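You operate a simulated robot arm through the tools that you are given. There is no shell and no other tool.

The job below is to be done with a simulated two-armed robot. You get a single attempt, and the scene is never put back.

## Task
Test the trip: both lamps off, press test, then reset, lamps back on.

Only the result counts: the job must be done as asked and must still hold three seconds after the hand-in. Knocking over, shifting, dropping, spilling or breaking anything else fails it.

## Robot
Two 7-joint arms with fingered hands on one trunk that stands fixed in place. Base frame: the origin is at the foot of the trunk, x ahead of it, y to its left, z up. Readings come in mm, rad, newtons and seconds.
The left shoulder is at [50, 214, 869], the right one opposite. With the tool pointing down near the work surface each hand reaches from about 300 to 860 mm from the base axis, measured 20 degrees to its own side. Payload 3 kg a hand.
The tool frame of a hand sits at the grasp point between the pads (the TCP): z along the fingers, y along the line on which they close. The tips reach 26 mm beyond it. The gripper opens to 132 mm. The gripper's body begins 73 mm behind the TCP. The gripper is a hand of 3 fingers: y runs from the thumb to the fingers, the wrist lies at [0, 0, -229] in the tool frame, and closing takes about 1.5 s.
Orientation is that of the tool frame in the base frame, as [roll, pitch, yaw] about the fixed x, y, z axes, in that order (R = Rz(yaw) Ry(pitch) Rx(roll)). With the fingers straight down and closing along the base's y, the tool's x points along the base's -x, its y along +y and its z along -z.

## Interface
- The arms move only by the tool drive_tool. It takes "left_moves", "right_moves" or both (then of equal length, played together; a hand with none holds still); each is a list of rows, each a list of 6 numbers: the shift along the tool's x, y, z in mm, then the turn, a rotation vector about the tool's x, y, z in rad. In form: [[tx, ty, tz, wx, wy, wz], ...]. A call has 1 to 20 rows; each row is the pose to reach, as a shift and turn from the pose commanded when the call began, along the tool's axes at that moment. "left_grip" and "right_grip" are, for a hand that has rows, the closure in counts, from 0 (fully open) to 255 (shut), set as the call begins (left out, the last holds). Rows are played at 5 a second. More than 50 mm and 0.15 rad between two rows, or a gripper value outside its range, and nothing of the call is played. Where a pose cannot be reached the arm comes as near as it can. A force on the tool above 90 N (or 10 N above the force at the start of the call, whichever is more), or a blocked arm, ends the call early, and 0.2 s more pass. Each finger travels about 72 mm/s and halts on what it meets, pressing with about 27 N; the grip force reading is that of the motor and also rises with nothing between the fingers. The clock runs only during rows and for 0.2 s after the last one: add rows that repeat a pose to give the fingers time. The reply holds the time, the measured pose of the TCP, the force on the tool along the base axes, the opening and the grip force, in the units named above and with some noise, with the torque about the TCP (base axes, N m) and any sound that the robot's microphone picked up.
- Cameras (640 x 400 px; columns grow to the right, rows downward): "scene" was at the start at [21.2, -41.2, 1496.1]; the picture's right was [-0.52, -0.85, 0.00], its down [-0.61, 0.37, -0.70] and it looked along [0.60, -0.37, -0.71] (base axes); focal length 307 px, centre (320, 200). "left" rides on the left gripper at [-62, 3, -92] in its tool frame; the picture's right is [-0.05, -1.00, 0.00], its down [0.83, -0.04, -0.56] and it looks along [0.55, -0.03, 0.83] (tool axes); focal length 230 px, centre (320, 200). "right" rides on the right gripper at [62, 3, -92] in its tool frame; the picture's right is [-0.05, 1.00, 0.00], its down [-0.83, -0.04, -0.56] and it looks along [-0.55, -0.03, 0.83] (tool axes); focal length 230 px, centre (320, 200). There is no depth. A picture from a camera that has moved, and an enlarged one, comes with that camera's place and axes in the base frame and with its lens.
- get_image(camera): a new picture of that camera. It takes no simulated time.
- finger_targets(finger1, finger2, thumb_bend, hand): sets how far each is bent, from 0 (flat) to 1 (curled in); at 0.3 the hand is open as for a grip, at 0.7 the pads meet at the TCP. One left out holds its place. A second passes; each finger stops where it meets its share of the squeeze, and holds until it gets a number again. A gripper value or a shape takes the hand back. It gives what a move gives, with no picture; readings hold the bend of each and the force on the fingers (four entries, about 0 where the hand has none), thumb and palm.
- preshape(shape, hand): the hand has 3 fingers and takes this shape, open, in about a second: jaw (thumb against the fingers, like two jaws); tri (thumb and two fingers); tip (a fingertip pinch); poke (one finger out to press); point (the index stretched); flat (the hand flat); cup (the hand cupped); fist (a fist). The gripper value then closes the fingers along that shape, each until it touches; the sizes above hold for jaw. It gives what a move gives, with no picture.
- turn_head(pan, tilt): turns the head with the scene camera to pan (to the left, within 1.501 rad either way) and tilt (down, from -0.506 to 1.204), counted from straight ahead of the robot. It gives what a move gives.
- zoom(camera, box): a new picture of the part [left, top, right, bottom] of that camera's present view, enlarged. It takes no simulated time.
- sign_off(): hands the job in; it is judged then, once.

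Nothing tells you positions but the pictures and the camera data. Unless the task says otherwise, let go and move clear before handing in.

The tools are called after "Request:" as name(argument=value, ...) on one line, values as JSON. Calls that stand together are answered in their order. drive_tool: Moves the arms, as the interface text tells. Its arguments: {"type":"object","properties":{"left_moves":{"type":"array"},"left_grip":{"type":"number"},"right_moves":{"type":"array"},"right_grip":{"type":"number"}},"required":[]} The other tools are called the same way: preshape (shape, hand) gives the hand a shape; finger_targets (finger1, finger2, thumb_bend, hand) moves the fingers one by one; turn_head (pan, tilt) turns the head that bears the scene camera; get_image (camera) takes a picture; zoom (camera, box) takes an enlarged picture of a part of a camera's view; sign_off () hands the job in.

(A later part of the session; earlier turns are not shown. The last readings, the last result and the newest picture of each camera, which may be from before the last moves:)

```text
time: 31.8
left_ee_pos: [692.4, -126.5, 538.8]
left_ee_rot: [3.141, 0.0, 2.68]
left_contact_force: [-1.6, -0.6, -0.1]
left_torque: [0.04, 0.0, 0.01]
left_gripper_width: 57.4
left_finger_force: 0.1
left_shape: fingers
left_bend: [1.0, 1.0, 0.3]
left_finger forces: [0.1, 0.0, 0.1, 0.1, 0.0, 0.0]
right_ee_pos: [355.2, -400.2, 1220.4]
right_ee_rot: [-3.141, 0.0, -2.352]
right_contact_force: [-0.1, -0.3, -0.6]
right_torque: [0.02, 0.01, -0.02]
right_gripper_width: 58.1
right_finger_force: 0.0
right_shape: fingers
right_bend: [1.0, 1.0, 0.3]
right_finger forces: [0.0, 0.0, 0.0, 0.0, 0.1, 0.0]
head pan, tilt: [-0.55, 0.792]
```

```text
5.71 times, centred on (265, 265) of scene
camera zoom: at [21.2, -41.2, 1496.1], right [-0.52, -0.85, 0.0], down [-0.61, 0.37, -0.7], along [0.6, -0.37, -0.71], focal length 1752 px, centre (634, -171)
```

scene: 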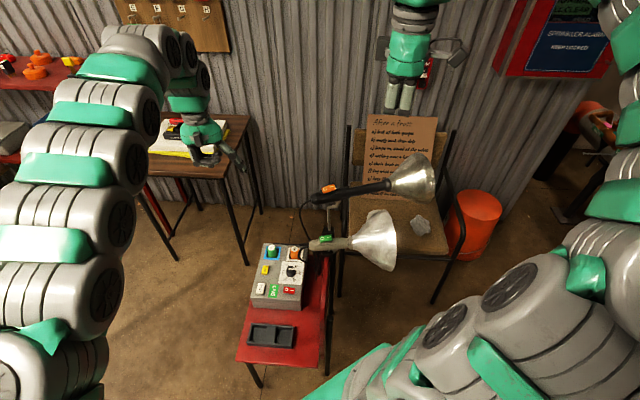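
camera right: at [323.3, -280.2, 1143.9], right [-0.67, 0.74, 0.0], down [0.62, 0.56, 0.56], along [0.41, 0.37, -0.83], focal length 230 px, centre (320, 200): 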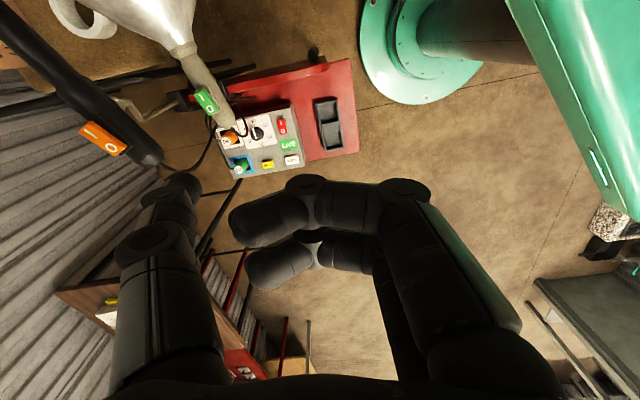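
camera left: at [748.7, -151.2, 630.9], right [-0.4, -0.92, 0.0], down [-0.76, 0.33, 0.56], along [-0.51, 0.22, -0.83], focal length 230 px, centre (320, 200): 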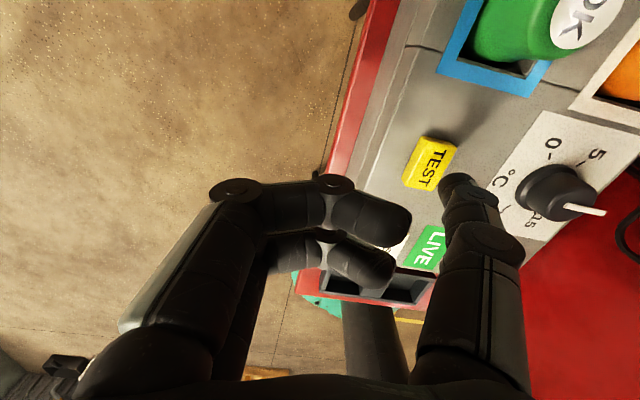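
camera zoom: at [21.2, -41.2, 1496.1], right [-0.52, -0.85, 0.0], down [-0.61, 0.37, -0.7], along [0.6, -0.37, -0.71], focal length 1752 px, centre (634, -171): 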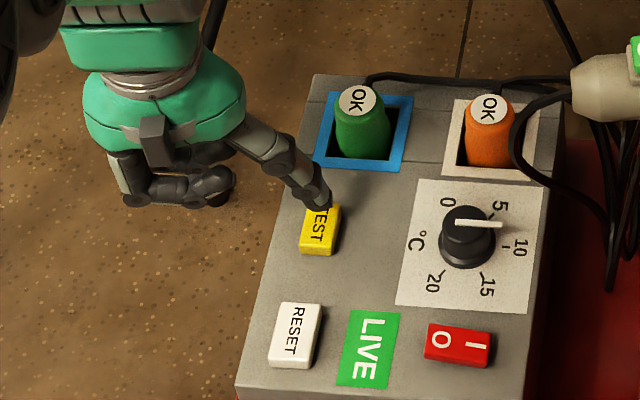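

The tip is aligned over TEST, about 24 mm above it, and the flag still reads LIVE. I'll creep down and press.

Request:
drive_tool(left_moves=[[0, 0, 6, 0, 0, 0], [0, 0, 12, 0, 0, 0], [0, 0, 17, 0, 0, 0], [0, 0, 20, 0, 0, 0], [0, 0, 22, 0, 0, 0], [0, 0, 22, 0, 0, 0]])

Request:
zoom(camera="left", box=[360, 90, 520, 230])

Request:
zoom(camera="scene", box=[245, 250, 295, 300])

```text
time: 33.2
left_ee_pos: [691.6, -127.3, 517.8]
left_ee_rot: [3.141, -0.001, 2.681]
left_contact_force: [0.4, -1.2, 0.2]
left_torque: [-0.02, 0.05, 0.01]
left_gripper_width: 57.8
left_finger_force: 0.4
left_shape: fingers
left_bend: [1.0, 1.0, 0.3]
left_finger forces: [0.0, 0.0, 0.0, 0.0, 0.3, 0.1]
right_ee_pos: [353.4, -400.7, 1219.8]
right_ee_rot: [-3.142, 0.0, -2.352]
right_contact_force: [-0.6, -0.5, 0.2]
right_torque: [0.02, -0.03, 0.0]
right_gripper_width: 57.8
right_finger_force: 0.1
right_shape: fingers
right_bend: [1.0, 1.0, 0.3]
right_finger forces: [0.0, 0.1, 0.0, 0.0, 0.0, 0.1]
head pan, tilt: [-0.55, 0.792]
```

```text
2.86 times, centred on (440, 160) of left
camera zoom: at [748.3, -150.6, 610.7], right [-0.4, -0.92, 0.0], down [-0.76, 0.33, 0.56], along [-0.51, 0.22, -0.83], focal length 657 px, centre (-23, 314)
```

zoom: 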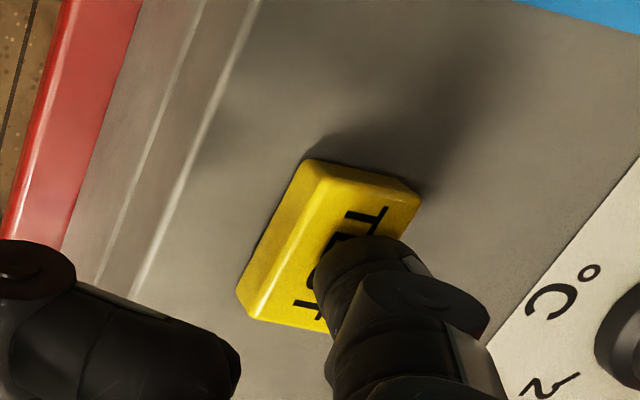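

```text
8.00 times, centred on (270, 275) of scene
camera zoom: at [21.2, -41.2, 1496.1], right [-0.52, -0.85, 0.0], down [-0.61, 0.37, -0.7], along [0.6, -0.37, -0.71], focal length 2453 px, centre (720, -400)
```

zoom: 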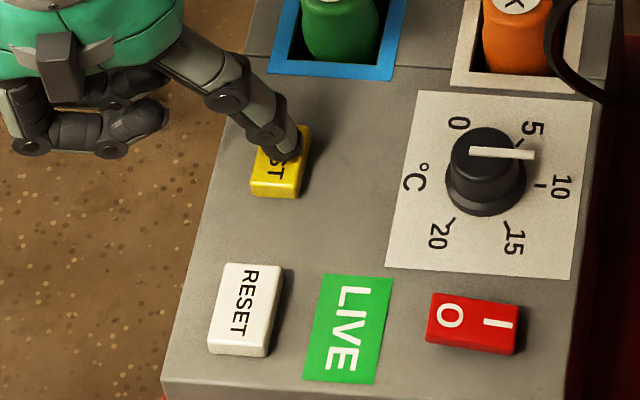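

The tip is touching TEST (0.3 N on the thumb). I'll press by small steps and watch the force and the flag.

Request:
drive_tool(left_moves=[[0, 0, 1, 0, 0, 0], [0, 0, 2, 0, 0, 0], [0, 0, 3, 0, 0, 0]])

Request:
zoom(camera="scene", box=[245, 250, 295, 300])

```text
time: 34.0
left_ee_pos: [692.3, -126.1, 514.3]
left_ee_rot: [-3.141, 0.001, 2.683]
left_contact_force: [-0.2, 0.5, 1.2]
left_torque: [-0.05, 0.04, -0.04]
left_gripper_width: 58.1
left_finger_force: 1.0
left_shape: fingers
left_bend: [1.0, 1.0, 0.3]
left_finger forces: [0.1, 0.1, 0.0, 0.0, 1.2, 0.1]
right_ee_pos: [355.0, -399.8, 1220.4]
right_ee_rot: [-3.141, -0.002, -2.349]
right_contact_force: [-0.5, 0.6, 0.6]
right_torque: [0.01, 0.01, 0.02]
right_gripper_width: 57.8
right_finger_force: 0.1
right_shape: fingers
right_bend: [1.0, 1.0, 0.3]
right_finger forces: [0.0, 0.0, 0.1, 0.0, 0.1, 0.1]
head pan, tilt: [-0.55, 0.792]
```

```text
8.00 times, centred on (270, 275) of scene
camera zoom: at [21.2, -41.2, 1496.1], right [-0.52, -0.85, 0.0], down [-0.61, 0.37, -0.7], along [0.6, -0.37, -0.71], focal length 2453 px, centre (720, -400)
```

zoom: 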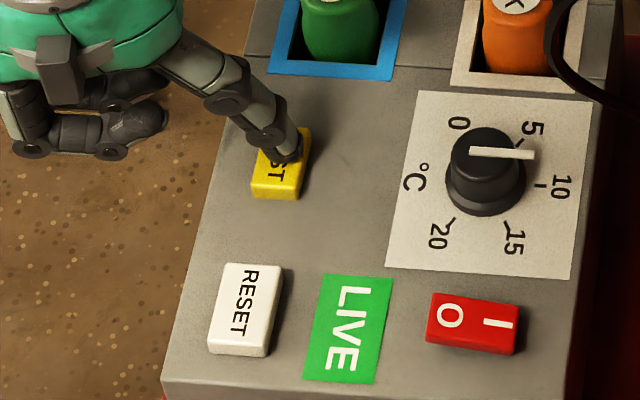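

The button is going down with a spring force of 1.2 N, and the flag still reads LIVE. I'll press a bit further.

Request:
drive_tool(left_moves=[[0, 0, 1, 0, 0, 0], [0, 0, 2, 0, 0, 0], [0, 0, 2, 0, 0, 0]])

Request:
zoom(camera="scene", box=[245, 250, 295, 300])

```text
time: 34.8
left_ee_pos: [692.6, -126.4, 513.7]
left_ee_rot: [3.141, 0.001, 2.682]
left_contact_force: [-0.1, 1.3, 3.0]
left_torque: [-0.1, 0.08, -0.03]
left_gripper_width: 58.2
left_finger_force: 1.2
left_shape: fingers
left_bend: [1.0, 1.0, 0.3]
left_finger forces: [0.0, 0.0, 0.1, 0.1, 2.0, 0.0]
right_ee_pos: [354.2, -399.8, 1220.3]
right_ee_rot: [-3.141, 0.0, -2.351]
right_contact_force: [0.4, 0.0, 0.0]
right_torque: [0.01, 0.03, 0.06]
right_gripper_width: 58.0
right_finger_force: 0.0
right_shape: fingers
right_bend: [1.0, 1.0, 0.3]
right_finger forces: [0.0, 0.0, 0.1, 0.0, 0.0, 0.0]
head pan, tilt: [-0.55, 0.792]
heard: click
```

```text
8.00 times, centred on (270, 275) of scene
camera zoom: at [21.2, -41.2, 1496.1], right [-0.52, -0.85, 0.0], down [-0.61, 0.37, -0.7], along [0.6, -0.37, -0.71], focal length 2453 px, centre (720, -400)
```

zoom: 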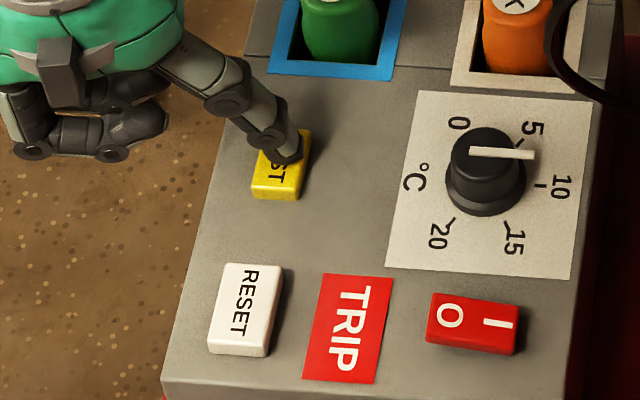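

The flag changed to TRIP with a click. I'll lift off and move over to RESET at about (598,-147).

Request:
drive_tool(left_moves=[[0, 0, -15, 0, 0, 0], [0, 0, -40, 0, 0, 0], [26, 4, -45, 0, 0, 0], [52, 8.5, -45, 0, 0, 0], [78, 13, -45, 0, 0, 0], [78, 13, -28, 0, 0, 0], [78, 13, -28, 0, 0, 0]])

Request:
get_image(camera="left")

Request:
zoom(camera="scene", box=[235, 250, 295, 310])

```text
time: 36.4
left_ee_pos: [626.7, -79.8, 541.8]
left_ee_rot: [3.14, -0.001, 2.681]
left_contact_force: [0.0, -0.9, -1.0]
left_torque: [0.0, 0.0, 0.01]
left_gripper_width: 58.0
left_finger_force: 0.0
left_shape: fingers
left_bend: [1.0, 1.0, 0.3]
left_finger forces: [0.1, 0.1, 0.0, 0.1, 0.0, 0.1]
right_ee_pos: [353.8, -399.7, 1220.2]
right_ee_rot: [3.14, -0.001, -2.349]
right_contact_force: [-0.9, 0.2, 0.2]
right_torque: [0.03, 0.0, -0.04]
right_gripper_width: 58.0
right_finger_force: 0.1
right_shape: fingers
right_bend: [1.0, 1.0, 0.3]
right_finger forces: [0.0, 0.1, 0.1, 0.0, 0.0, 0.0]
head pan, tilt: [-0.55, 0.792]
```

```text
taken
camera left: at [683.9, -104.6, 634.2], right [-0.4, -0.92, 0.0], down [-0.76, 0.33, 0.56], along [-0.51, 0.22, -0.83], focal length 230 px, centre (320, 200)
```

left: 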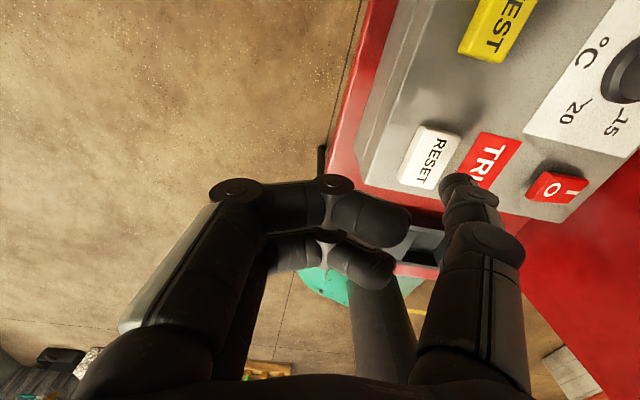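

```text
6.67 times, centred on (265, 280) of scene
camera zoom: at [21.2, -41.2, 1496.1], right [-0.52, -0.85, 0.0], down [-0.61, 0.37, -0.7], along [0.6, -0.37, -0.71], focal length 2044 px, centre (687, -333)
```

zoom: 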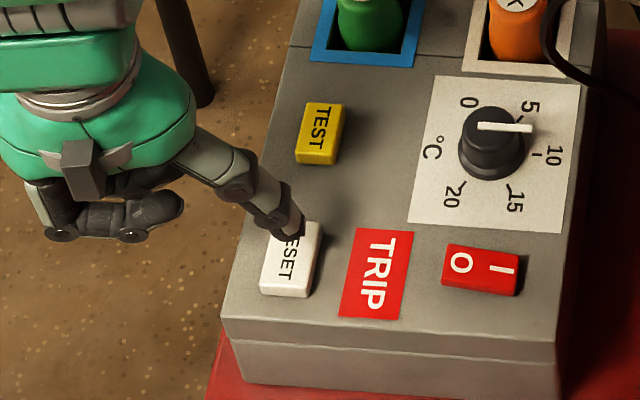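

Aligned over RESET. I'll creep down and press it the same way.

Request:
drive_tool(left_moves=[[0, 0, 7, 0, 0, 0], [0, 0, 14, 0, 0, 0], [0, 0, 19, 0, 0, 0], [0, 0, 22, 0, 0, 0], [0, 0, 24, 0, 0, 0], [0, 0, 24, 0, 0, 0]])

Request:
zoom(camera="scene", box=[235, 250, 295, 310])

```text
time: 37.8
left_ee_pos: [627.4, -80.2, 517.9]
left_ee_rot: [3.141, 0.0, 2.681]
left_contact_force: [-0.3, 0.4, 1.0]
left_torque: [-0.02, 0.01, -0.03]
left_gripper_width: 57.8
left_finger_force: 0.4
left_shape: fingers
left_bend: [1.0, 1.0, 0.3]
left_finger forces: [0.0, 0.1, 0.0, 0.0, 0.4, 0.1]
right_ee_pos: [355.3, -401.6, 1219.9]
right_ee_rot: [-3.14, 0.0, -2.352]
right_contact_force: [0.0, -0.9, 0.4]
right_torque: [0.01, 0.01, 0.0]
right_gripper_width: 57.8
right_finger_force: 0.1
right_shape: fingers
right_bend: [1.0, 1.0, 0.3]
right_finger forces: [0.1, 0.1, 0.1, 0.0, 0.0, 0.1]
head pan, tilt: [-0.55, 0.792]
```

```text
6.67 times, centred on (265, 280) of scene
camera zoom: at [21.2, -41.2, 1496.1], right [-0.52, -0.85, 0.0], down [-0.61, 0.37, -0.7], along [0.6, -0.37, -0.71], focal length 2044 px, centre (687, -333)
```

zoom: 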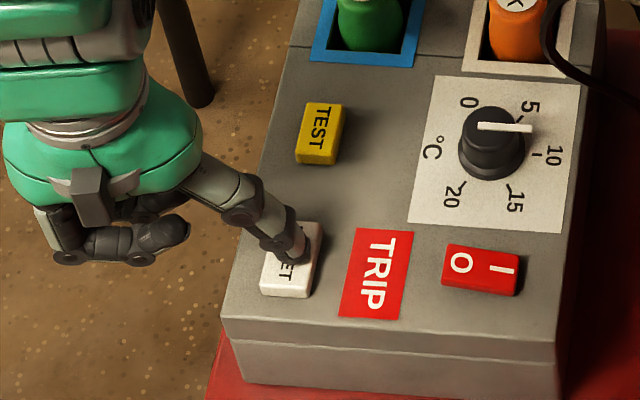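

Touching RESET now at 0.4 N. I'll press by small steps.

Request:
drive_tool(left_moves=[[0, 0, 1, 0, 0, 0], [0, 0, 2, 0, 0, 0], [0, 0, 3, 0, 0, 0], [0, 0, 4, 0, 0, 0], [0, 0, 4, 0, 0, 0]])

Request:
zoom(camera="scene", box=[235, 250, 295, 310])

```text
time: 39.0
left_ee_pos: [627.0, -80.7, 514.4]
left_ee_rot: [-3.141, 0.001, 2.68]
left_contact_force: [0.1, 0.5, 2.0]
left_torque: [-0.11, 0.07, -0.07]
left_gripper_width: 58.0
left_finger_force: 1.3
left_shape: fingers
left_bend: [1.0, 1.0, 0.3]
left_finger forces: [0.0, 0.0, 0.0, 0.0, 2.0, 0.1]
right_ee_pos: [353.8, -399.3, 1220.4]
right_ee_rot: [3.14, 0.0, -2.35]
right_contact_force: [-0.6, 0.0, 0.0]
right_torque: [-0.02, 0.0, 0.02]
right_gripper_width: 57.9
right_finger_force: 0.1
right_shape: fingers
right_bend: [1.0, 1.0, 0.3]
right_finger forces: [0.0, 0.0, 0.0, 0.0, 0.0, 0.0]
head pan, tilt: [-0.55, 0.792]
heard: click
```

```text
6.67 times, centred on (265, 280) of scene
camera zoom: at [21.2, -41.2, 1496.1], right [-0.52, -0.85, 0.0], down [-0.61, 0.37, -0.7], along [0.6, -0.37, -0.71], focal length 2044 px, centre (687, -333)
```

zoom: 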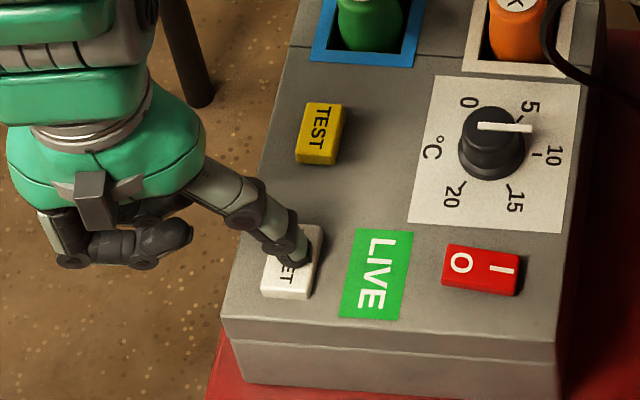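

RESET is done and the flag is back to LIVE with a click. I'll lift the left hand straight off, then use its camera to inspect the grey lamp and the cables around it.

Request:
drive_tool(left_moves=[[0, 0, -15, 0, 0, 0], [0, 0, -50, 0, 0, 0], [0, 0, -95, 0, 0, 0], [0, 0, -140, 0, 0, 0], [0, 0, -185, 0, 0, 0], [0, 0, -230, 0, 0, 0], [0, 0, -275, 0, 0, 0], [0, 0, -320, 0, 0, 0], [0, 0, -320, 0, 0, 0]])

Request:
get_image(camera="left")

Request:
zoom(camera="left", box=[400, 20, 640, 200])

Request:
zoom(camera="scene", box=[230, 160, 350, 320])

```text
time: 41.0
left_ee_pos: [628.0, -81.0, 831.4]
left_ee_rot: [3.141, -0.002, 2.681]
left_contact_force: [-0.2, 0.2, 0.0]
left_torque: [-0.01, 0.0, 0.0]
left_gripper_width: 57.9
left_finger_force: 0.0
left_shape: fingers
left_bend: [1.0, 1.0, 0.3]
left_finger forces: [0.0, 0.0, 0.1, 0.0, 0.1, 0.0]
right_ee_pos: [354.3, -399.8, 1220.1]
right_ee_rot: [3.141, 0.001, -2.351]
right_contact_force: [-0.3, 0.2, 0.9]
right_torque: [0.02, -0.01, -0.01]
right_gripper_width: 57.8
right_finger_force: 0.0
right_shape: fingers
right_bend: [1.0, 1.0, 0.3]
right_finger forces: [0.0, 0.0, 0.0, 0.0, 0.0, 0.1]
head pan, tilt: [-0.55, 0.792]
```

```text
taken
camera left: at [685.1, -104.4, 924.4], right [-0.4, -0.92, 0.0], down [-0.76, 0.33, 0.56], along [-0.51, 0.22, -0.83], focal length 230 px, centre (320, 200)
```

left: 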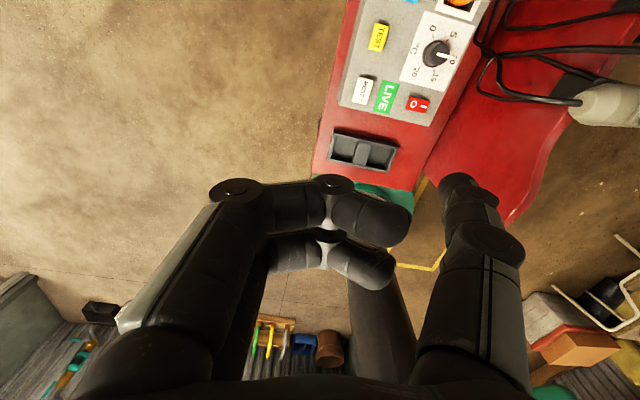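

```text
2.22 times, centred on (520, 110) of left
camera zoom: at [685.1, -104.4, 924.4], right [-0.4, -0.92, 0.0], down [-0.76, 0.33, 0.56], along [-0.51, 0.22, -0.83], focal length 511 px, centre (-124, 400)
```

zoom: 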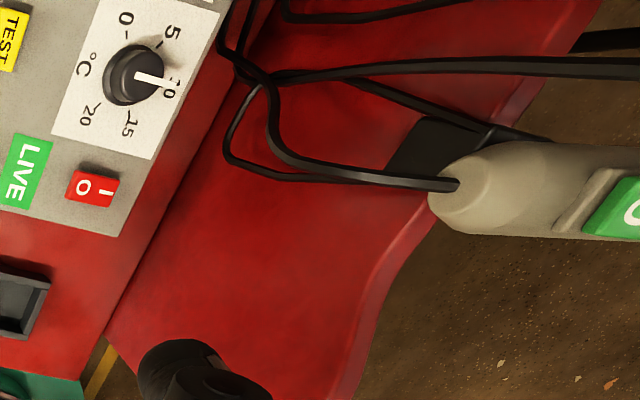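

```text
2.50 times, centred on (290, 240) of scene
camera zoom: at [21.2, -41.2, 1496.1], right [-0.52, -0.85, 0.0], down [-0.61, 0.37, -0.7], along [0.6, -0.37, -0.71], focal length 766 px, centre (395, 100)
```

zoom: 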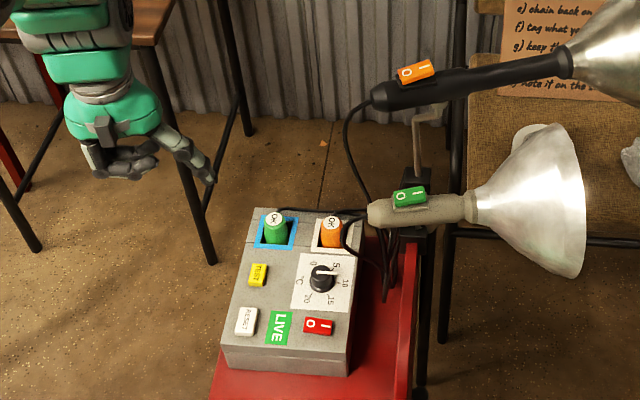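

I'll move the left hand a bit toward the lamps (staying above and outside them) so its camera gives a good side view of the handle, stem and cables.

Request:
drive_tool(left_moves=[[-10, -5, -40, 0, 0, 0], [-30, -18, -80, 0, 0, 0], [-55, -35, -110, 0, 0, 0], [-80, -52, -130, 0, 0, 0], [-104, -70, -150, 0, 0, 0], [-104, -70, -150, 0, 0, 0]])

Request:
get_image(camera="left")

Request:
zoom(camera="left", box=[400, 20, 640, 180])

Request:
get_image(camera="right")

Request:
get_image(camera="scene")

```text
time: 42.4
left_ee_pos: [690.3, -189.8, 981.4]
left_ee_rot: [-3.14, 0.001, 2.683]
left_contact_force: [-0.4, 0.6, -0.1]
left_torque: [-0.02, 0.02, -0.01]
left_gripper_width: 57.9
left_finger_force: 0.0
left_shape: fingers
left_bend: [1.0, 1.0, 0.3]
left_finger forces: [0.1, 0.1, 0.0, 0.0, 0.1, 0.0]
right_ee_pos: [355.2, -399.3, 1219.7]
right_ee_rot: [3.141, 0.001, -2.35]
right_contact_force: [-0.3, -0.1, -0.3]
right_torque: [0.02, 0.01, 0.0]
right_gripper_width: 58.0
right_finger_force: 0.0
right_shape: fingers
right_bend: [1.0, 1.0, 0.3]
right_finger forces: [0.0, 0.1, 0.1, 0.1, 0.1, 0.1]
head pan, tilt: [-0.55, 0.792]
```

```text
taken
camera left: at [747.6, -213.3, 1074.3], right [-0.4, -0.92, 0.0], down [-0.76, 0.33, 0.56], along [-0.51, 0.22, -0.83], focal length 230 px, centre (320, 200)
```

left: 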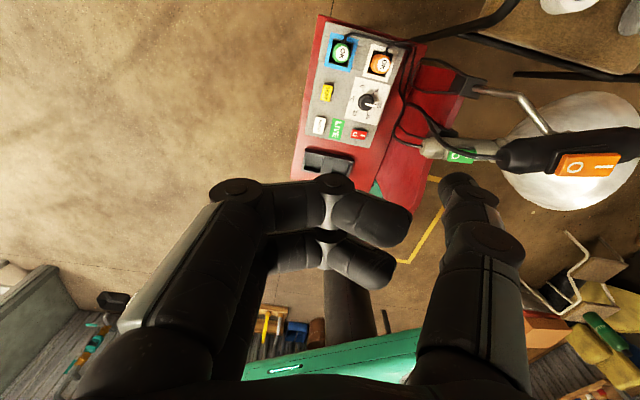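

```text
2.50 times, centred on (520, 100) of left
camera zoom: at [747.6, -213.3, 1074.3], right [-0.4, -0.92, 0.0], down [-0.76, 0.33, 0.56], along [-0.51, 0.22, -0.83], focal length 575 px, centre (-180, 450)
```

zoom: 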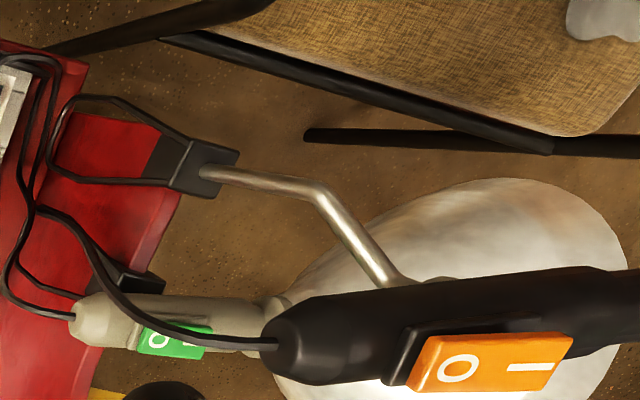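

```text
taken
camera right: at [308.3, -443.1, 1313.7], right [-0.67, 0.74, 0.0], down [0.62, 0.56, 0.56], along [0.41, 0.37, -0.83], focal length 230 px, centre (320, 200)
```

right: 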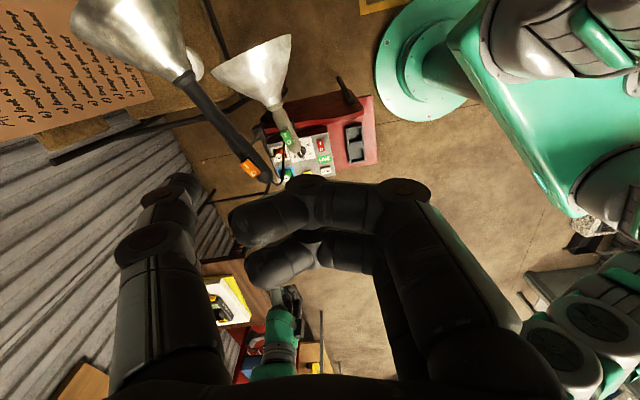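

```text
taken
```

scene: 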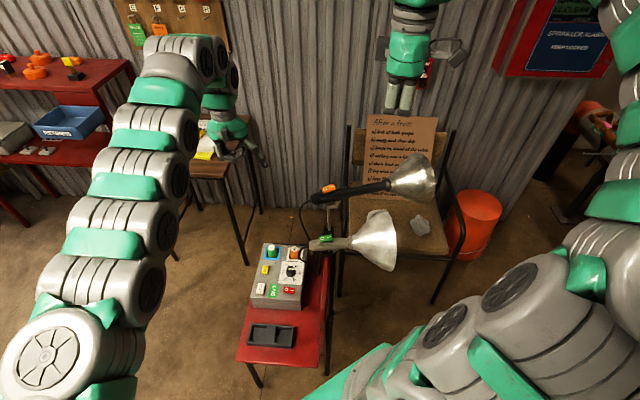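

I now have the grey lamp in 3D: its handle is horizontal at z≈690 with an 18 mm radius, it pivots near (504,-400), and its O mark has moved about 13 mm in x. I'll turn it back while it is off by pushing the handle near the neck from the robot's side, away from the hanging cable, and bring the right hand there in stages.

Request:
drive_tool(right_moves=[[-12, 0, 36, 0, 0, 0], [-24, 0, 74, 0, 0, 0], [-36, 0, 112, 0, 0, 0], [-48, 0, 150, 0, 0, 0], [-60, 0, 190, 0, 0, 0], [-73, 0, 230, 0, 0, 0], [-73, 0, 275, 0, 0, 0], [-73, 0, 320, 0, 0, 0], [-73, 0, 365, 0, 0, 0], [-73, 0, 405, 0, 0, 0], [-73, 0, 405, 0, 0, 0]])

Request:
get_image(camera="right")

Request:
get_image(camera="left")

Request:
zoom(camera="scene", box=[280, 150, 440, 280])

```text
time: 44.8
left_ee_pos: [689.9, -189.0, 980.9]
left_ee_rot: [-3.141, 0.0, 2.681]
left_contact_force: [-0.2, 0.5, -0.3]
left_torque: [0.0, -0.02, -0.04]
left_gripper_width: 57.8
left_finger_force: 0.0
left_shape: fingers
left_bend: [1.0, 1.0, 0.3]
left_finger forces: [0.0, 0.0, 0.1, 0.0, 0.1, 0.0]
right_ee_pos: [405.9, -346.7, 814.8]
right_ee_rot: [-3.141, 0.0, -2.352]
right_contact_force: [0.5, -0.1, 0.5]
right_torque: [0.02, -0.01, -0.03]
right_gripper_width: 57.8
right_finger_force: 0.1
right_shape: fingers
right_bend: [1.0, 1.0, 0.3]
right_finger forces: [0.0, 0.0, 0.0, 0.1, 0.0, 0.1]
head pan, tilt: [-0.55, 0.792]
```

```text
taken
camera right: at [359.2, -391.1, 909.2], right [-0.67, 0.74, 0.0], down [0.62, 0.56, 0.56], along [0.41, 0.37, -0.83], focal length 230 px, centre (320, 200)
```

right: 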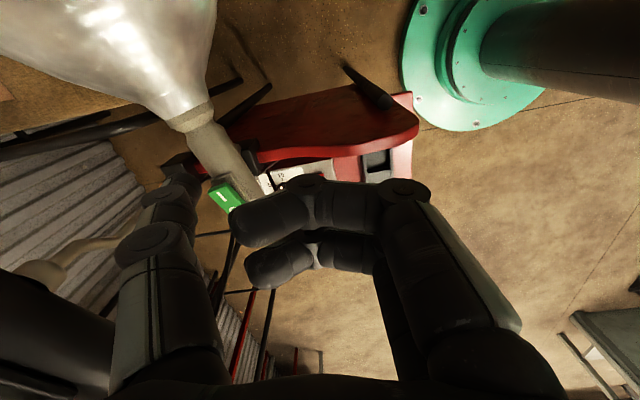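

```text
taken
camera left: at [747.5, -213.3, 1074.1], right [-0.4, -0.92, 0.0], down [-0.76, 0.33, 0.56], along [-0.51, 0.22, -0.83], focal length 230 px, centre (320, 200)
```

left: 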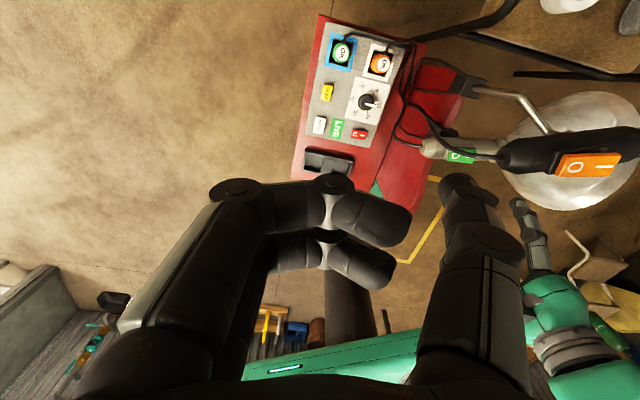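

```text
3.08 times, centred on (360, 215) of scene
camera zoom: at [21.2, -41.2, 1496.1], right [-0.52, -0.85, 0.0], down [-0.61, 0.37, -0.7], along [0.6, -0.37, -0.71], focal length 943 px, centre (197, 154)
```

zoom: 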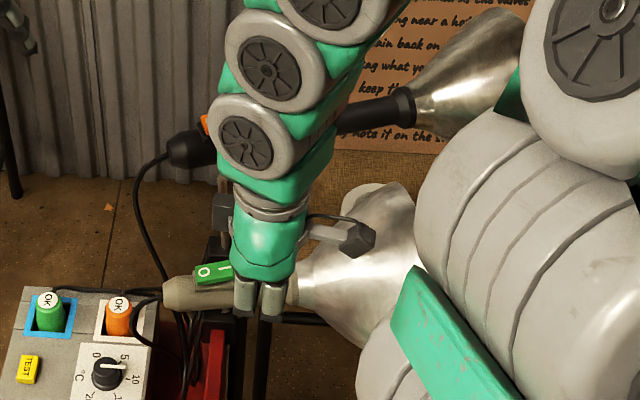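

The thumb is lined up on the robot's side of the neck with about 12 mm of side clearance. I'll lower it beside the handle.

Request:
drive_tool(right_moves=[[0, 0, 20, 0, 0, 0], [0, 0, 40, 0, 0, 0], [0, 0, 60, 0, 0, 0], [0, 0, 80, 0, 0, 0], [0, 0, 98, 0, 0, 0], [0, 0, 112, 0, 0, 0], [0, 0, 112, 0, 0, 0]])

Request:
get_image(camera="right")

Request:
zoom(camera="right", box=[80, 80, 320, 240])

Request:
zoom(camera="scene", box=[280, 190, 420, 280])

```text
time: 46.4
left_ee_pos: [690.7, -189.3, 981.3]
left_ee_rot: [-3.141, 0.001, 2.681]
left_contact_force: [-0.6, -1.0, -0.3]
left_torque: [-0.01, 0.01, 0.01]
left_gripper_width: 57.6
left_finger_force: 0.0
left_shape: fingers
left_bend: [1.0, 1.0, 0.3]
left_finger forces: [0.0, 0.0, 0.0, 0.0, 0.0, 0.0]
right_ee_pos: [404.4, -347.4, 703.6]
right_ee_rot: [3.142, 0.0, -2.35]
right_contact_force: [0.4, -0.8, 0.5]
right_torque: [-0.02, -0.05, 0.04]
right_gripper_width: 57.7
right_finger_force: 0.0
right_shape: fingers
right_bend: [1.0, 1.0, 0.3]
right_finger forces: [0.0, 0.0, 0.0, 0.0, 0.0, 0.1]
head pan, tilt: [-0.55, 0.792]
```

```text
taken
camera right: at [359.0, -391.1, 796.9], right [-0.67, 0.74, 0.0], down [0.62, 0.56, 0.56], along [0.41, 0.37, -0.83], focal length 230 px, centre (320, 200)
```

right: 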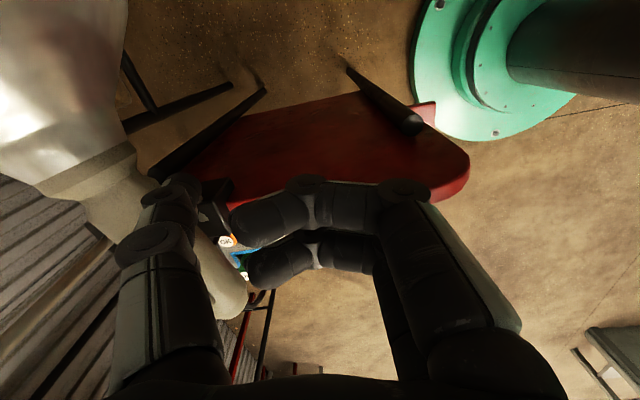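

```text
2.50 times, centred on (200, 160) of right
camera zoom: at [359.0, -391.1, 796.9], right [-0.67, 0.74, 0.0], down [0.62, 0.56, 0.56], along [0.41, 0.37, -0.83], focal length 575 px, centre (620, 300)
```

zoom: 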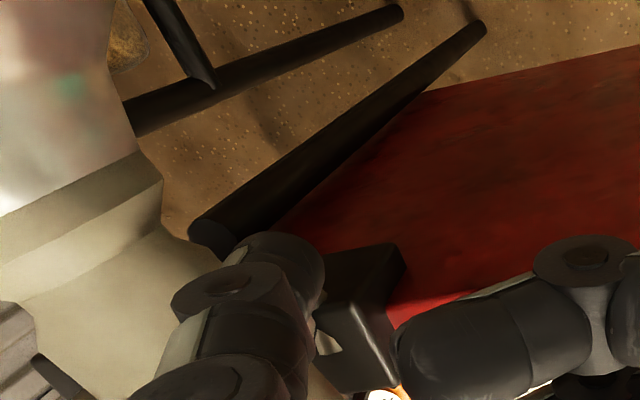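

```text
4.44 times, centred on (350, 235) of scene
camera zoom: at [21.2, -41.2, 1496.1], right [-0.52, -0.85, 0.0], down [-0.61, 0.37, -0.7], along [0.6, -0.37, -0.71], focal length 1363 px, centre (187, 44)
```

zoom: 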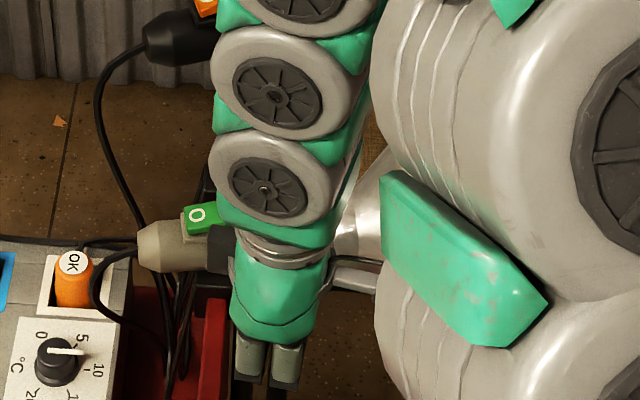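

The thumb is beside the handle with no contact, and I can still see the cable end and rocker in the scene view. I'll push slowly toward the handle.

Request:
drive_tool(right_moves=[[-0.8, -1.8, 0, 0, 0, 0], [-1.6, -3.6, 0, 0, 0, 0], [-2.4, -5.4, 0, 0, 0, 0], [-3.2, -7.2, 0, 0, 0, 0], [-4.0, -9.0, 0, 0, 0, 0], [-4.0, -9.0, 0, 0, 0, 0]])

Request:
zoom(camera="right", box=[80, 80, 320, 240])

Request:
zoom(camera="scene", box=[280, 190, 420, 280])

```text
time: 47.8
left_ee_pos: [690.1, -188.0, 982.0]
left_ee_rot: [3.14, 0.001, 2.682]
left_contact_force: [-0.2, -0.1, -0.8]
left_torque: [0.02, 0.0, 0.01]
left_gripper_width: 57.8
left_finger_force: 0.0
left_shape: fingers
left_bend: [1.0, 1.0, 0.3]
left_finger forces: [0.0, 0.0, 0.1, 0.1, 0.0, 0.0]
right_ee_pos: [414.1, -352.4, 703.6]
right_ee_rot: [3.14, 0.0, -2.352]
right_contact_force: [-1.5, -0.4, -0.5]
right_torque: [-0.03, 0.01, -0.07]
right_gripper_width: 57.3
right_finger_force: 0.7
right_shape: fingers
right_bend: [1.0, 1.0, 0.3]
right_finger forces: [0.0, 0.0, 0.0, 0.1, 0.8, 0.0]
head pan, tilt: [-0.55, 0.792]
```

```text
2.50 times, centred on (200, 160) of right
camera zoom: at [367.8, -395.4, 797.3], right [-0.67, 0.74, 0.0], down [0.62, 0.56, 0.56], along [0.41, 0.37, -0.83], focal length 575 px, centre (620, 300)
```

zoom: 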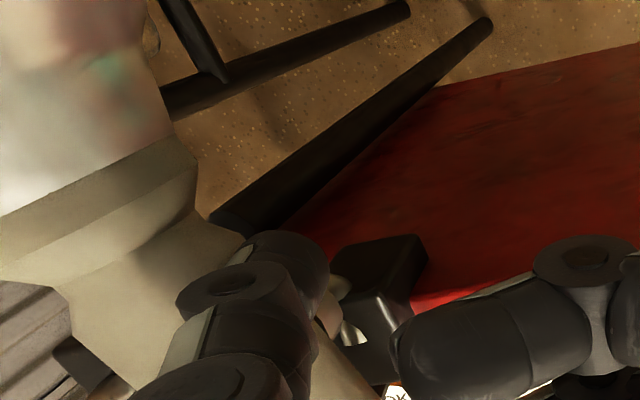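

```text
4.44 times, centred on (350, 235) of scene
camera zoom: at [21.2, -41.2, 1496.1], right [-0.52, -0.85, 0.0], down [-0.61, 0.37, -0.7], along [0.6, -0.37, -0.71], focal length 1363 px, centre (187, 44)
```

zoom: 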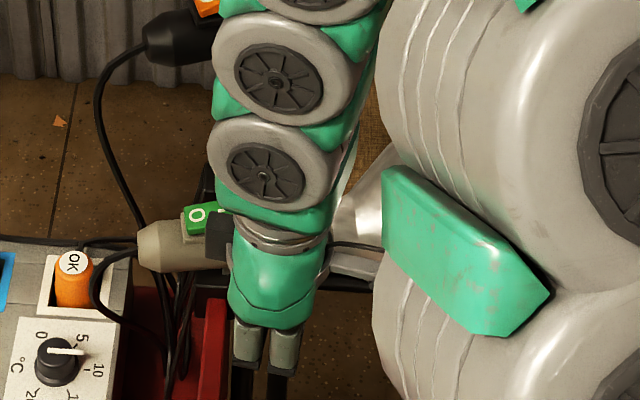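

Contact begins at 0.8 N. I'll continue in millimetre steps and watch the cable end swing back.

Request:
drive_tool(right_moves=[[-0.4, -0.9, 0, 0, 0, 0], [-0.8, -1.8, 0, 0, 0, 0], [-1.2, -2.7, 0, 0, 0, 0], [-1.6, -3.6, 0, 0, 0, 0], [-1.6, -3.6, 0, 0, 0, 0]])

Request:
zoom(camera="scene", box=[280, 190, 420, 280])

Request:
zoom(camera="right", box=[80, 80, 320, 240])

```text
time: 49.0
left_ee_pos: [690.5, -190.3, 981.4]
left_ee_rot: [-3.141, -0.001, 2.683]
left_contact_force: [0.0, 0.2, -0.1]
left_torque: [-0.02, 0.05, 0.04]
left_gripper_width: 57.7
left_finger_force: 0.0
left_shape: fingers
left_bend: [1.0, 1.0, 0.3]
left_finger forces: [0.0, 0.1, 0.0, 0.1, 0.0, 0.0]
right_ee_pos: [418.0, -353.5, 704.2]
right_ee_rot: [-3.141, 0.0, -2.351]
right_contact_force: [-5.5, 0.8, -0.1]
right_torque: [0.02, 0.06, -0.21]
right_gripper_width: 55.6
right_finger_force: 2.4
right_shape: fingers
right_bend: [1.0, 1.0, 0.32]
right_finger forces: [0.0, 0.0, 0.0, 0.0, 5.0, 0.1]
head pan, tilt: [-0.55, 0.792]
```

```text
4.44 times, centred on (350, 235) of scene
camera zoom: at [21.2, -41.2, 1496.1], right [-0.52, -0.85, 0.0], down [-0.61, 0.37, -0.7], along [0.6, -0.37, -0.71], focal length 1363 px, centre (187, 44)
```

zoom: 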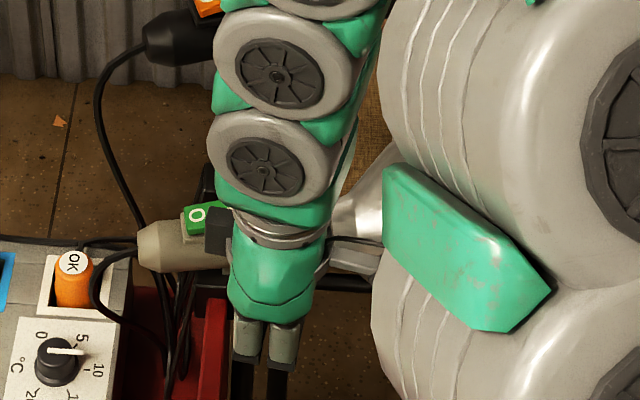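

```text
2.50 times, centred on (200, 160) of right
camera zoom: at [371.1, -397.3, 797.5], right [-0.67, 0.74, 0.0], down [0.62, 0.56, 0.56], along [0.41, 0.37, -0.83], focal length 575 px, centre (620, 300)
```

zoom: 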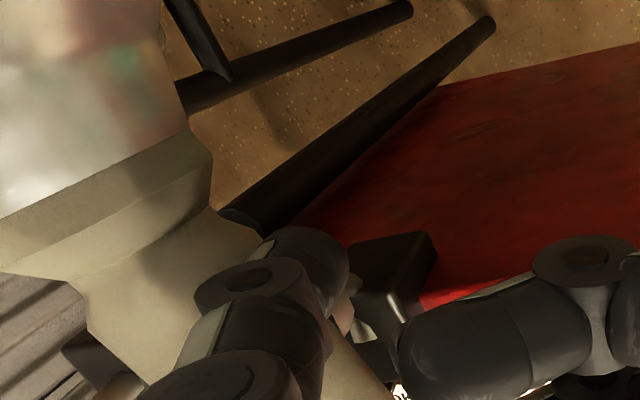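

The thumb is flexing slightly (5 N) and the lamp has not moved yet. I'll push a few more millimetres carefully.

Request:
drive_tool(right_moves=[[-0.4, -0.9, 0, 0, 0, 0], [-0.8, -1.8, 0, 0, 0, 0], [-1.2, -2.7, 0, 0, 0, 0], [-1.6, -3.6, 0, 0, 0, 0], [-1.6, -3.6, 0, 0, 0, 0]])

Request:
zoom(camera="scene", box=[280, 190, 420, 280])

Request:
zoom(camera="left", box=[400, 20, 640, 180])

```text
time: 50.2
left_ee_pos: [690.7, -189.2, 982.3]
left_ee_rot: [-3.141, 0.0, 2.68]
left_contact_force: [-0.1, -0.3, -0.6]
left_torque: [0.01, 0.01, -0.02]
left_gripper_width: 57.8
left_finger_force: 0.0
left_shape: fingers
left_bend: [1.0, 1.0, 0.3]
left_finger forces: [0.1, 0.0, 0.0, 0.0, 0.0, 0.0]
right_ee_pos: [419.8, -354.9, 703.0]
right_ee_rot: [3.141, -0.001, -2.352]
right_contact_force: [-7.6, 0.4, -1.7]
right_torque: [0.13, 0.25, -0.33]
right_gripper_width: 54.0
right_finger_force: 3.7
right_shape: fingers
right_bend: [1.0, 1.0, 0.33]
right_finger forces: [0.0, 0.1, 0.0, 0.0, 7.1, 0.1]
head pan, tilt: [-0.55, 0.792]
```

```text
4.44 times, centred on (350, 235) of scene
camera zoom: at [21.2, -41.2, 1496.1], right [-0.52, -0.85, 0.0], down [-0.61, 0.37, -0.7], along [0.6, -0.37, -0.71], focal length 1363 px, centre (187, 44)
```

zoom: 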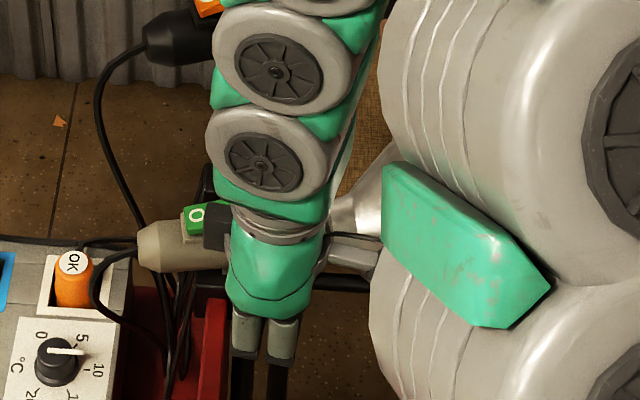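

```text
2.50 times, centred on (520, 100) of left
camera zoom: at [747.5, -213.2, 1074.3], right [-0.4, -0.92, 0.0], down [-0.76, 0.33, 0.56], along [-0.51, 0.22, -0.83], focal length 575 px, centre (-180, 450)
```

zoom: 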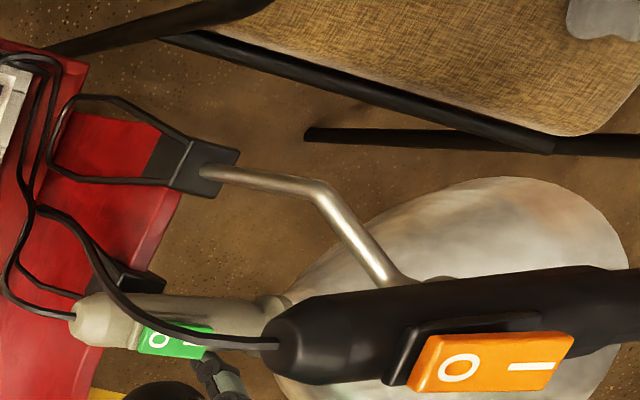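

The lamp still holds at 7 N at this short lever arm. I'll keep increasing the push slowly, since a friction joint should start to give smoothly.

Request:
drive_tool(right_moves=[[-0.4, -0.9, 0, 0, 0, 0], [-0.8, -1.8, 0, 0, 0, 0], [-1.2, -2.7, 0, 0, 0, 0], [-1.6, -3.6, 0, 0, 0, 0], [-1.6, -3.6, 0, 0, 0, 0]])

Request:
zoom(camera="scene", box=[280, 190, 420, 280])

Request:
zoom(camera="left", box=[400, 20, 640, 180])

```text
time: 51.4
left_ee_pos: [690.5, -189.9, 981.6]
left_ee_rot: [-3.139, 0.0, 2.682]
left_contact_force: [0.6, -0.1, 0.1]
left_torque: [-0.03, -0.01, -0.03]
left_gripper_width: 57.9
left_finger_force: 0.0
left_shape: fingers
left_bend: [1.0, 1.0, 0.3]
left_finger forces: [0.0, 0.0, 0.0, 0.0, 0.1, 0.0]
right_ee_pos: [424.8, -357.3, 704.0]
right_ee_rot: [-3.142, 0.001, -2.351]
right_contact_force: [-8.7, 4.5, -0.8]
right_torque: [0.07, 0.27, -0.23]
right_gripper_width: 52.4
right_finger_force: 4.6
right_shape: fingers
right_bend: [1.0, 1.0, 0.34]
right_finger forces: [0.0, 0.0, 0.1, 0.1, 10.0, 0.0]
head pan, tilt: [-0.55, 0.792]
```

```text
4.44 times, centred on (350, 235) of scene
camera zoom: at [21.1, -41.1, 1496.1], right [-0.52, -0.85, 0.0], down [-0.61, 0.37, -0.7], along [0.6, -0.37, -0.71], focal length 1363 px, centre (187, 44)
```

zoom: 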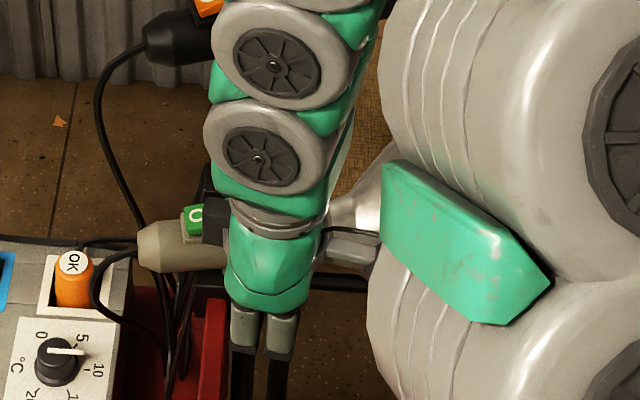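

```text
2.50 times, centred on (520, 100) of left
camera zoom: at [747.5, -213.2, 1074.2], right [-0.4, -0.92, 0.0], down [-0.76, 0.33, 0.56], along [-0.51, 0.22, -0.83], focal length 575 px, centre (-180, 450)
```

zoom: 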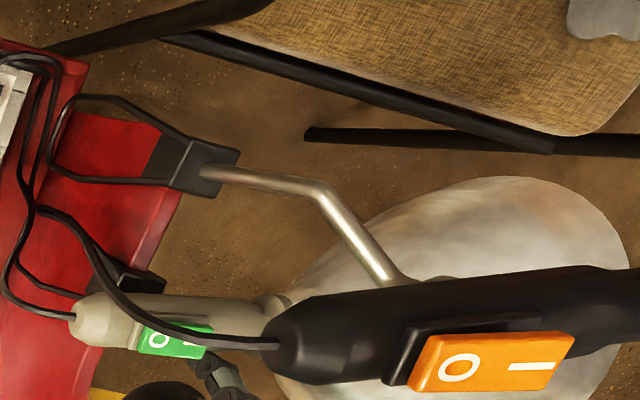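

10 N and the lamp is still holding. I'll push a bit more here, up to well under the thumb's limit.

Request:
drive_tool(right_moves=[[-0.4, -0.9, 0, 0, 0, 0], [-0.8, -1.8, 0, 0, 0, 0], [-1.2, -2.7, 0, 0, 0, 0], [-1.6, -3.6, 0, 0, 0, 0], [-2.0, -4.5, 0, 0, 0, 0], [-2.0, -4.5, 0, 0, 0, 0]])

Request:
zoom(camera="scene", box=[280, 190, 420, 280])

Request:
zoom(camera="right", box=[80, 80, 320, 240])

```text
time: 52.8
left_ee_pos: [691.3, -189.9, 980.9]
left_ee_rot: [3.141, 0.0, 2.68]
left_contact_force: [-0.2, 0.5, -0.8]
left_torque: [0.0, -0.02, -0.01]
left_gripper_width: 58.0
left_finger_force: 0.0
left_shape: fingers
left_bend: [1.0, 1.0, 0.3]
left_finger forces: [0.0, 0.0, 0.1, 0.1, 0.1, 0.0]
right_ee_pos: [428.9, -358.4, 704.4]
right_ee_rot: [-3.142, 0.0, -2.349]
right_contact_force: [-18.4, 1.7, 0.4]
right_torque: [0.04, 0.34, -0.78]
right_gripper_width: 50.6
right_finger_force: 8.6
right_shape: fingers
right_bend: [1.0, 1.0, 0.35]
right_finger forces: [0.0, 0.0, 0.1, 0.1, 17.7, 0.0]
head pan, tilt: [-0.55, 0.792]
```

```text
4.44 times, centred on (350, 235) of scene
camera zoom: at [21.0, -41.2, 1496.1], right [-0.52, -0.85, 0.0], down [-0.61, 0.37, -0.7], along [0.6, -0.37, -0.71], focal length 1363 px, centre (187, 44)
```

zoom: 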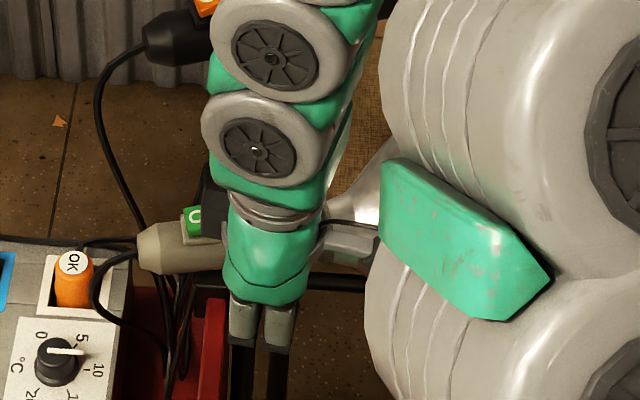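

```text
2.50 times, centred on (200, 160) of right
camera zoom: at [383.1, -401.9, 797.6], right [-0.67, 0.74, 0.0], down [0.62, 0.56, 0.56], along [0.41, 0.37, -0.83], focal length 575 px, centre (620, 300)
```

zoom: 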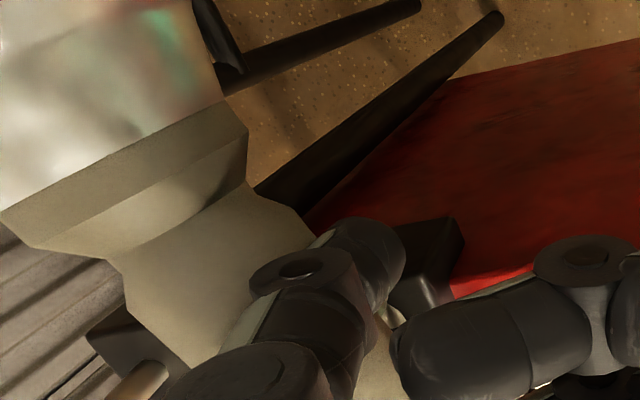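

The thumb is bearing almost at the pivot, so it has little leverage there (18 N and no turn). I'll back off, shift toward the collar next to the reflector where the lever arm is more than double, and push there gently.

Request:
drive_tool(right_moves=[[1.5, 5, 0, 0, 0, 0], [3, 10, 0, 0, 0, 0], [4.6, 15, 0, 0, 0, 0], [12, 16, 0, 0, 0, 0], [20, 16.5, 0, 0, 0, 0], [27.5, 16.6, 0, 0, 0, 0], [27.5, 16.6, 0, 0, 0, 0]])

Request:
zoom(camera="right", box=[80, 80, 320, 240])

Request:
zoom(camera="scene", box=[280, 190, 420, 280])

```text
time: 54.4
left_ee_pos: [690.5, -189.6, 982.0]
left_ee_rot: [-3.141, 0.0, 2.681]
left_contact_force: [0.1, -0.7, -0.6]
left_torque: [0.0, 0.01, 0.0]
left_gripper_width: 57.9
left_finger_force: 0.1
left_shape: fingers
left_bend: [1.0, 1.0, 0.3]
left_finger forces: [0.0, 0.0, 0.0, 0.0, 0.0, 0.1]
right_ee_pos: [398.2, -367.1, 703.2]
right_ee_rot: [3.142, -0.001, -2.353]
right_contact_force: [-0.5, 0.4, -0.7]
right_torque: [0.03, 0.0, 0.02]
right_gripper_width: 57.8
right_finger_force: 0.0
right_shape: fingers
right_bend: [1.0, 1.0, 0.3]
right_finger forces: [0.0, 0.0, 0.0, 0.1, 0.0, 0.1]
head pan, tilt: [-0.55, 0.792]
```

```text
2.50 times, centred on (200, 160) of right
camera zoom: at [351.5, -410.5, 796.5], right [-0.67, 0.74, 0.0], down [0.62, 0.56, 0.56], along [0.41, 0.37, -0.83], focal length 575 px, centre (620, 300)
```

zoom: 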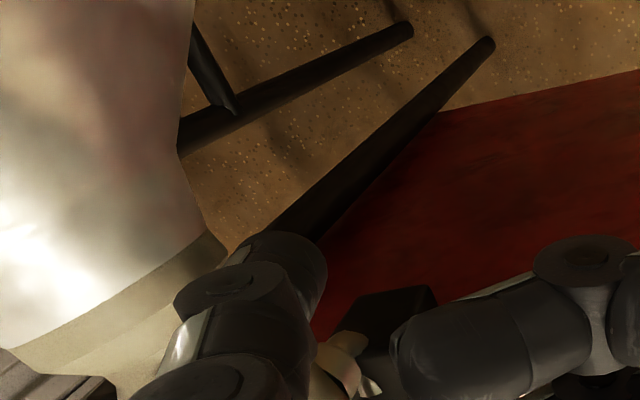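

```text
4.44 times, centred on (350, 235) of scene
camera zoom: at [21.2, -41.2, 1496.1], right [-0.52, -0.85, 0.0], down [-0.61, 0.37, -0.7], along [0.6, -0.37, -0.71], focal length 1363 px, centre (187, 44)
```

zoom: 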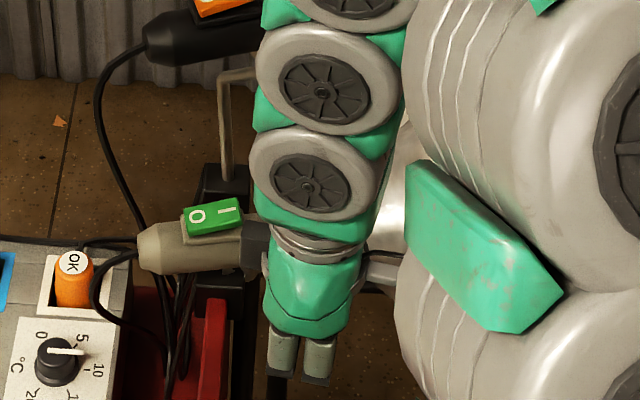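

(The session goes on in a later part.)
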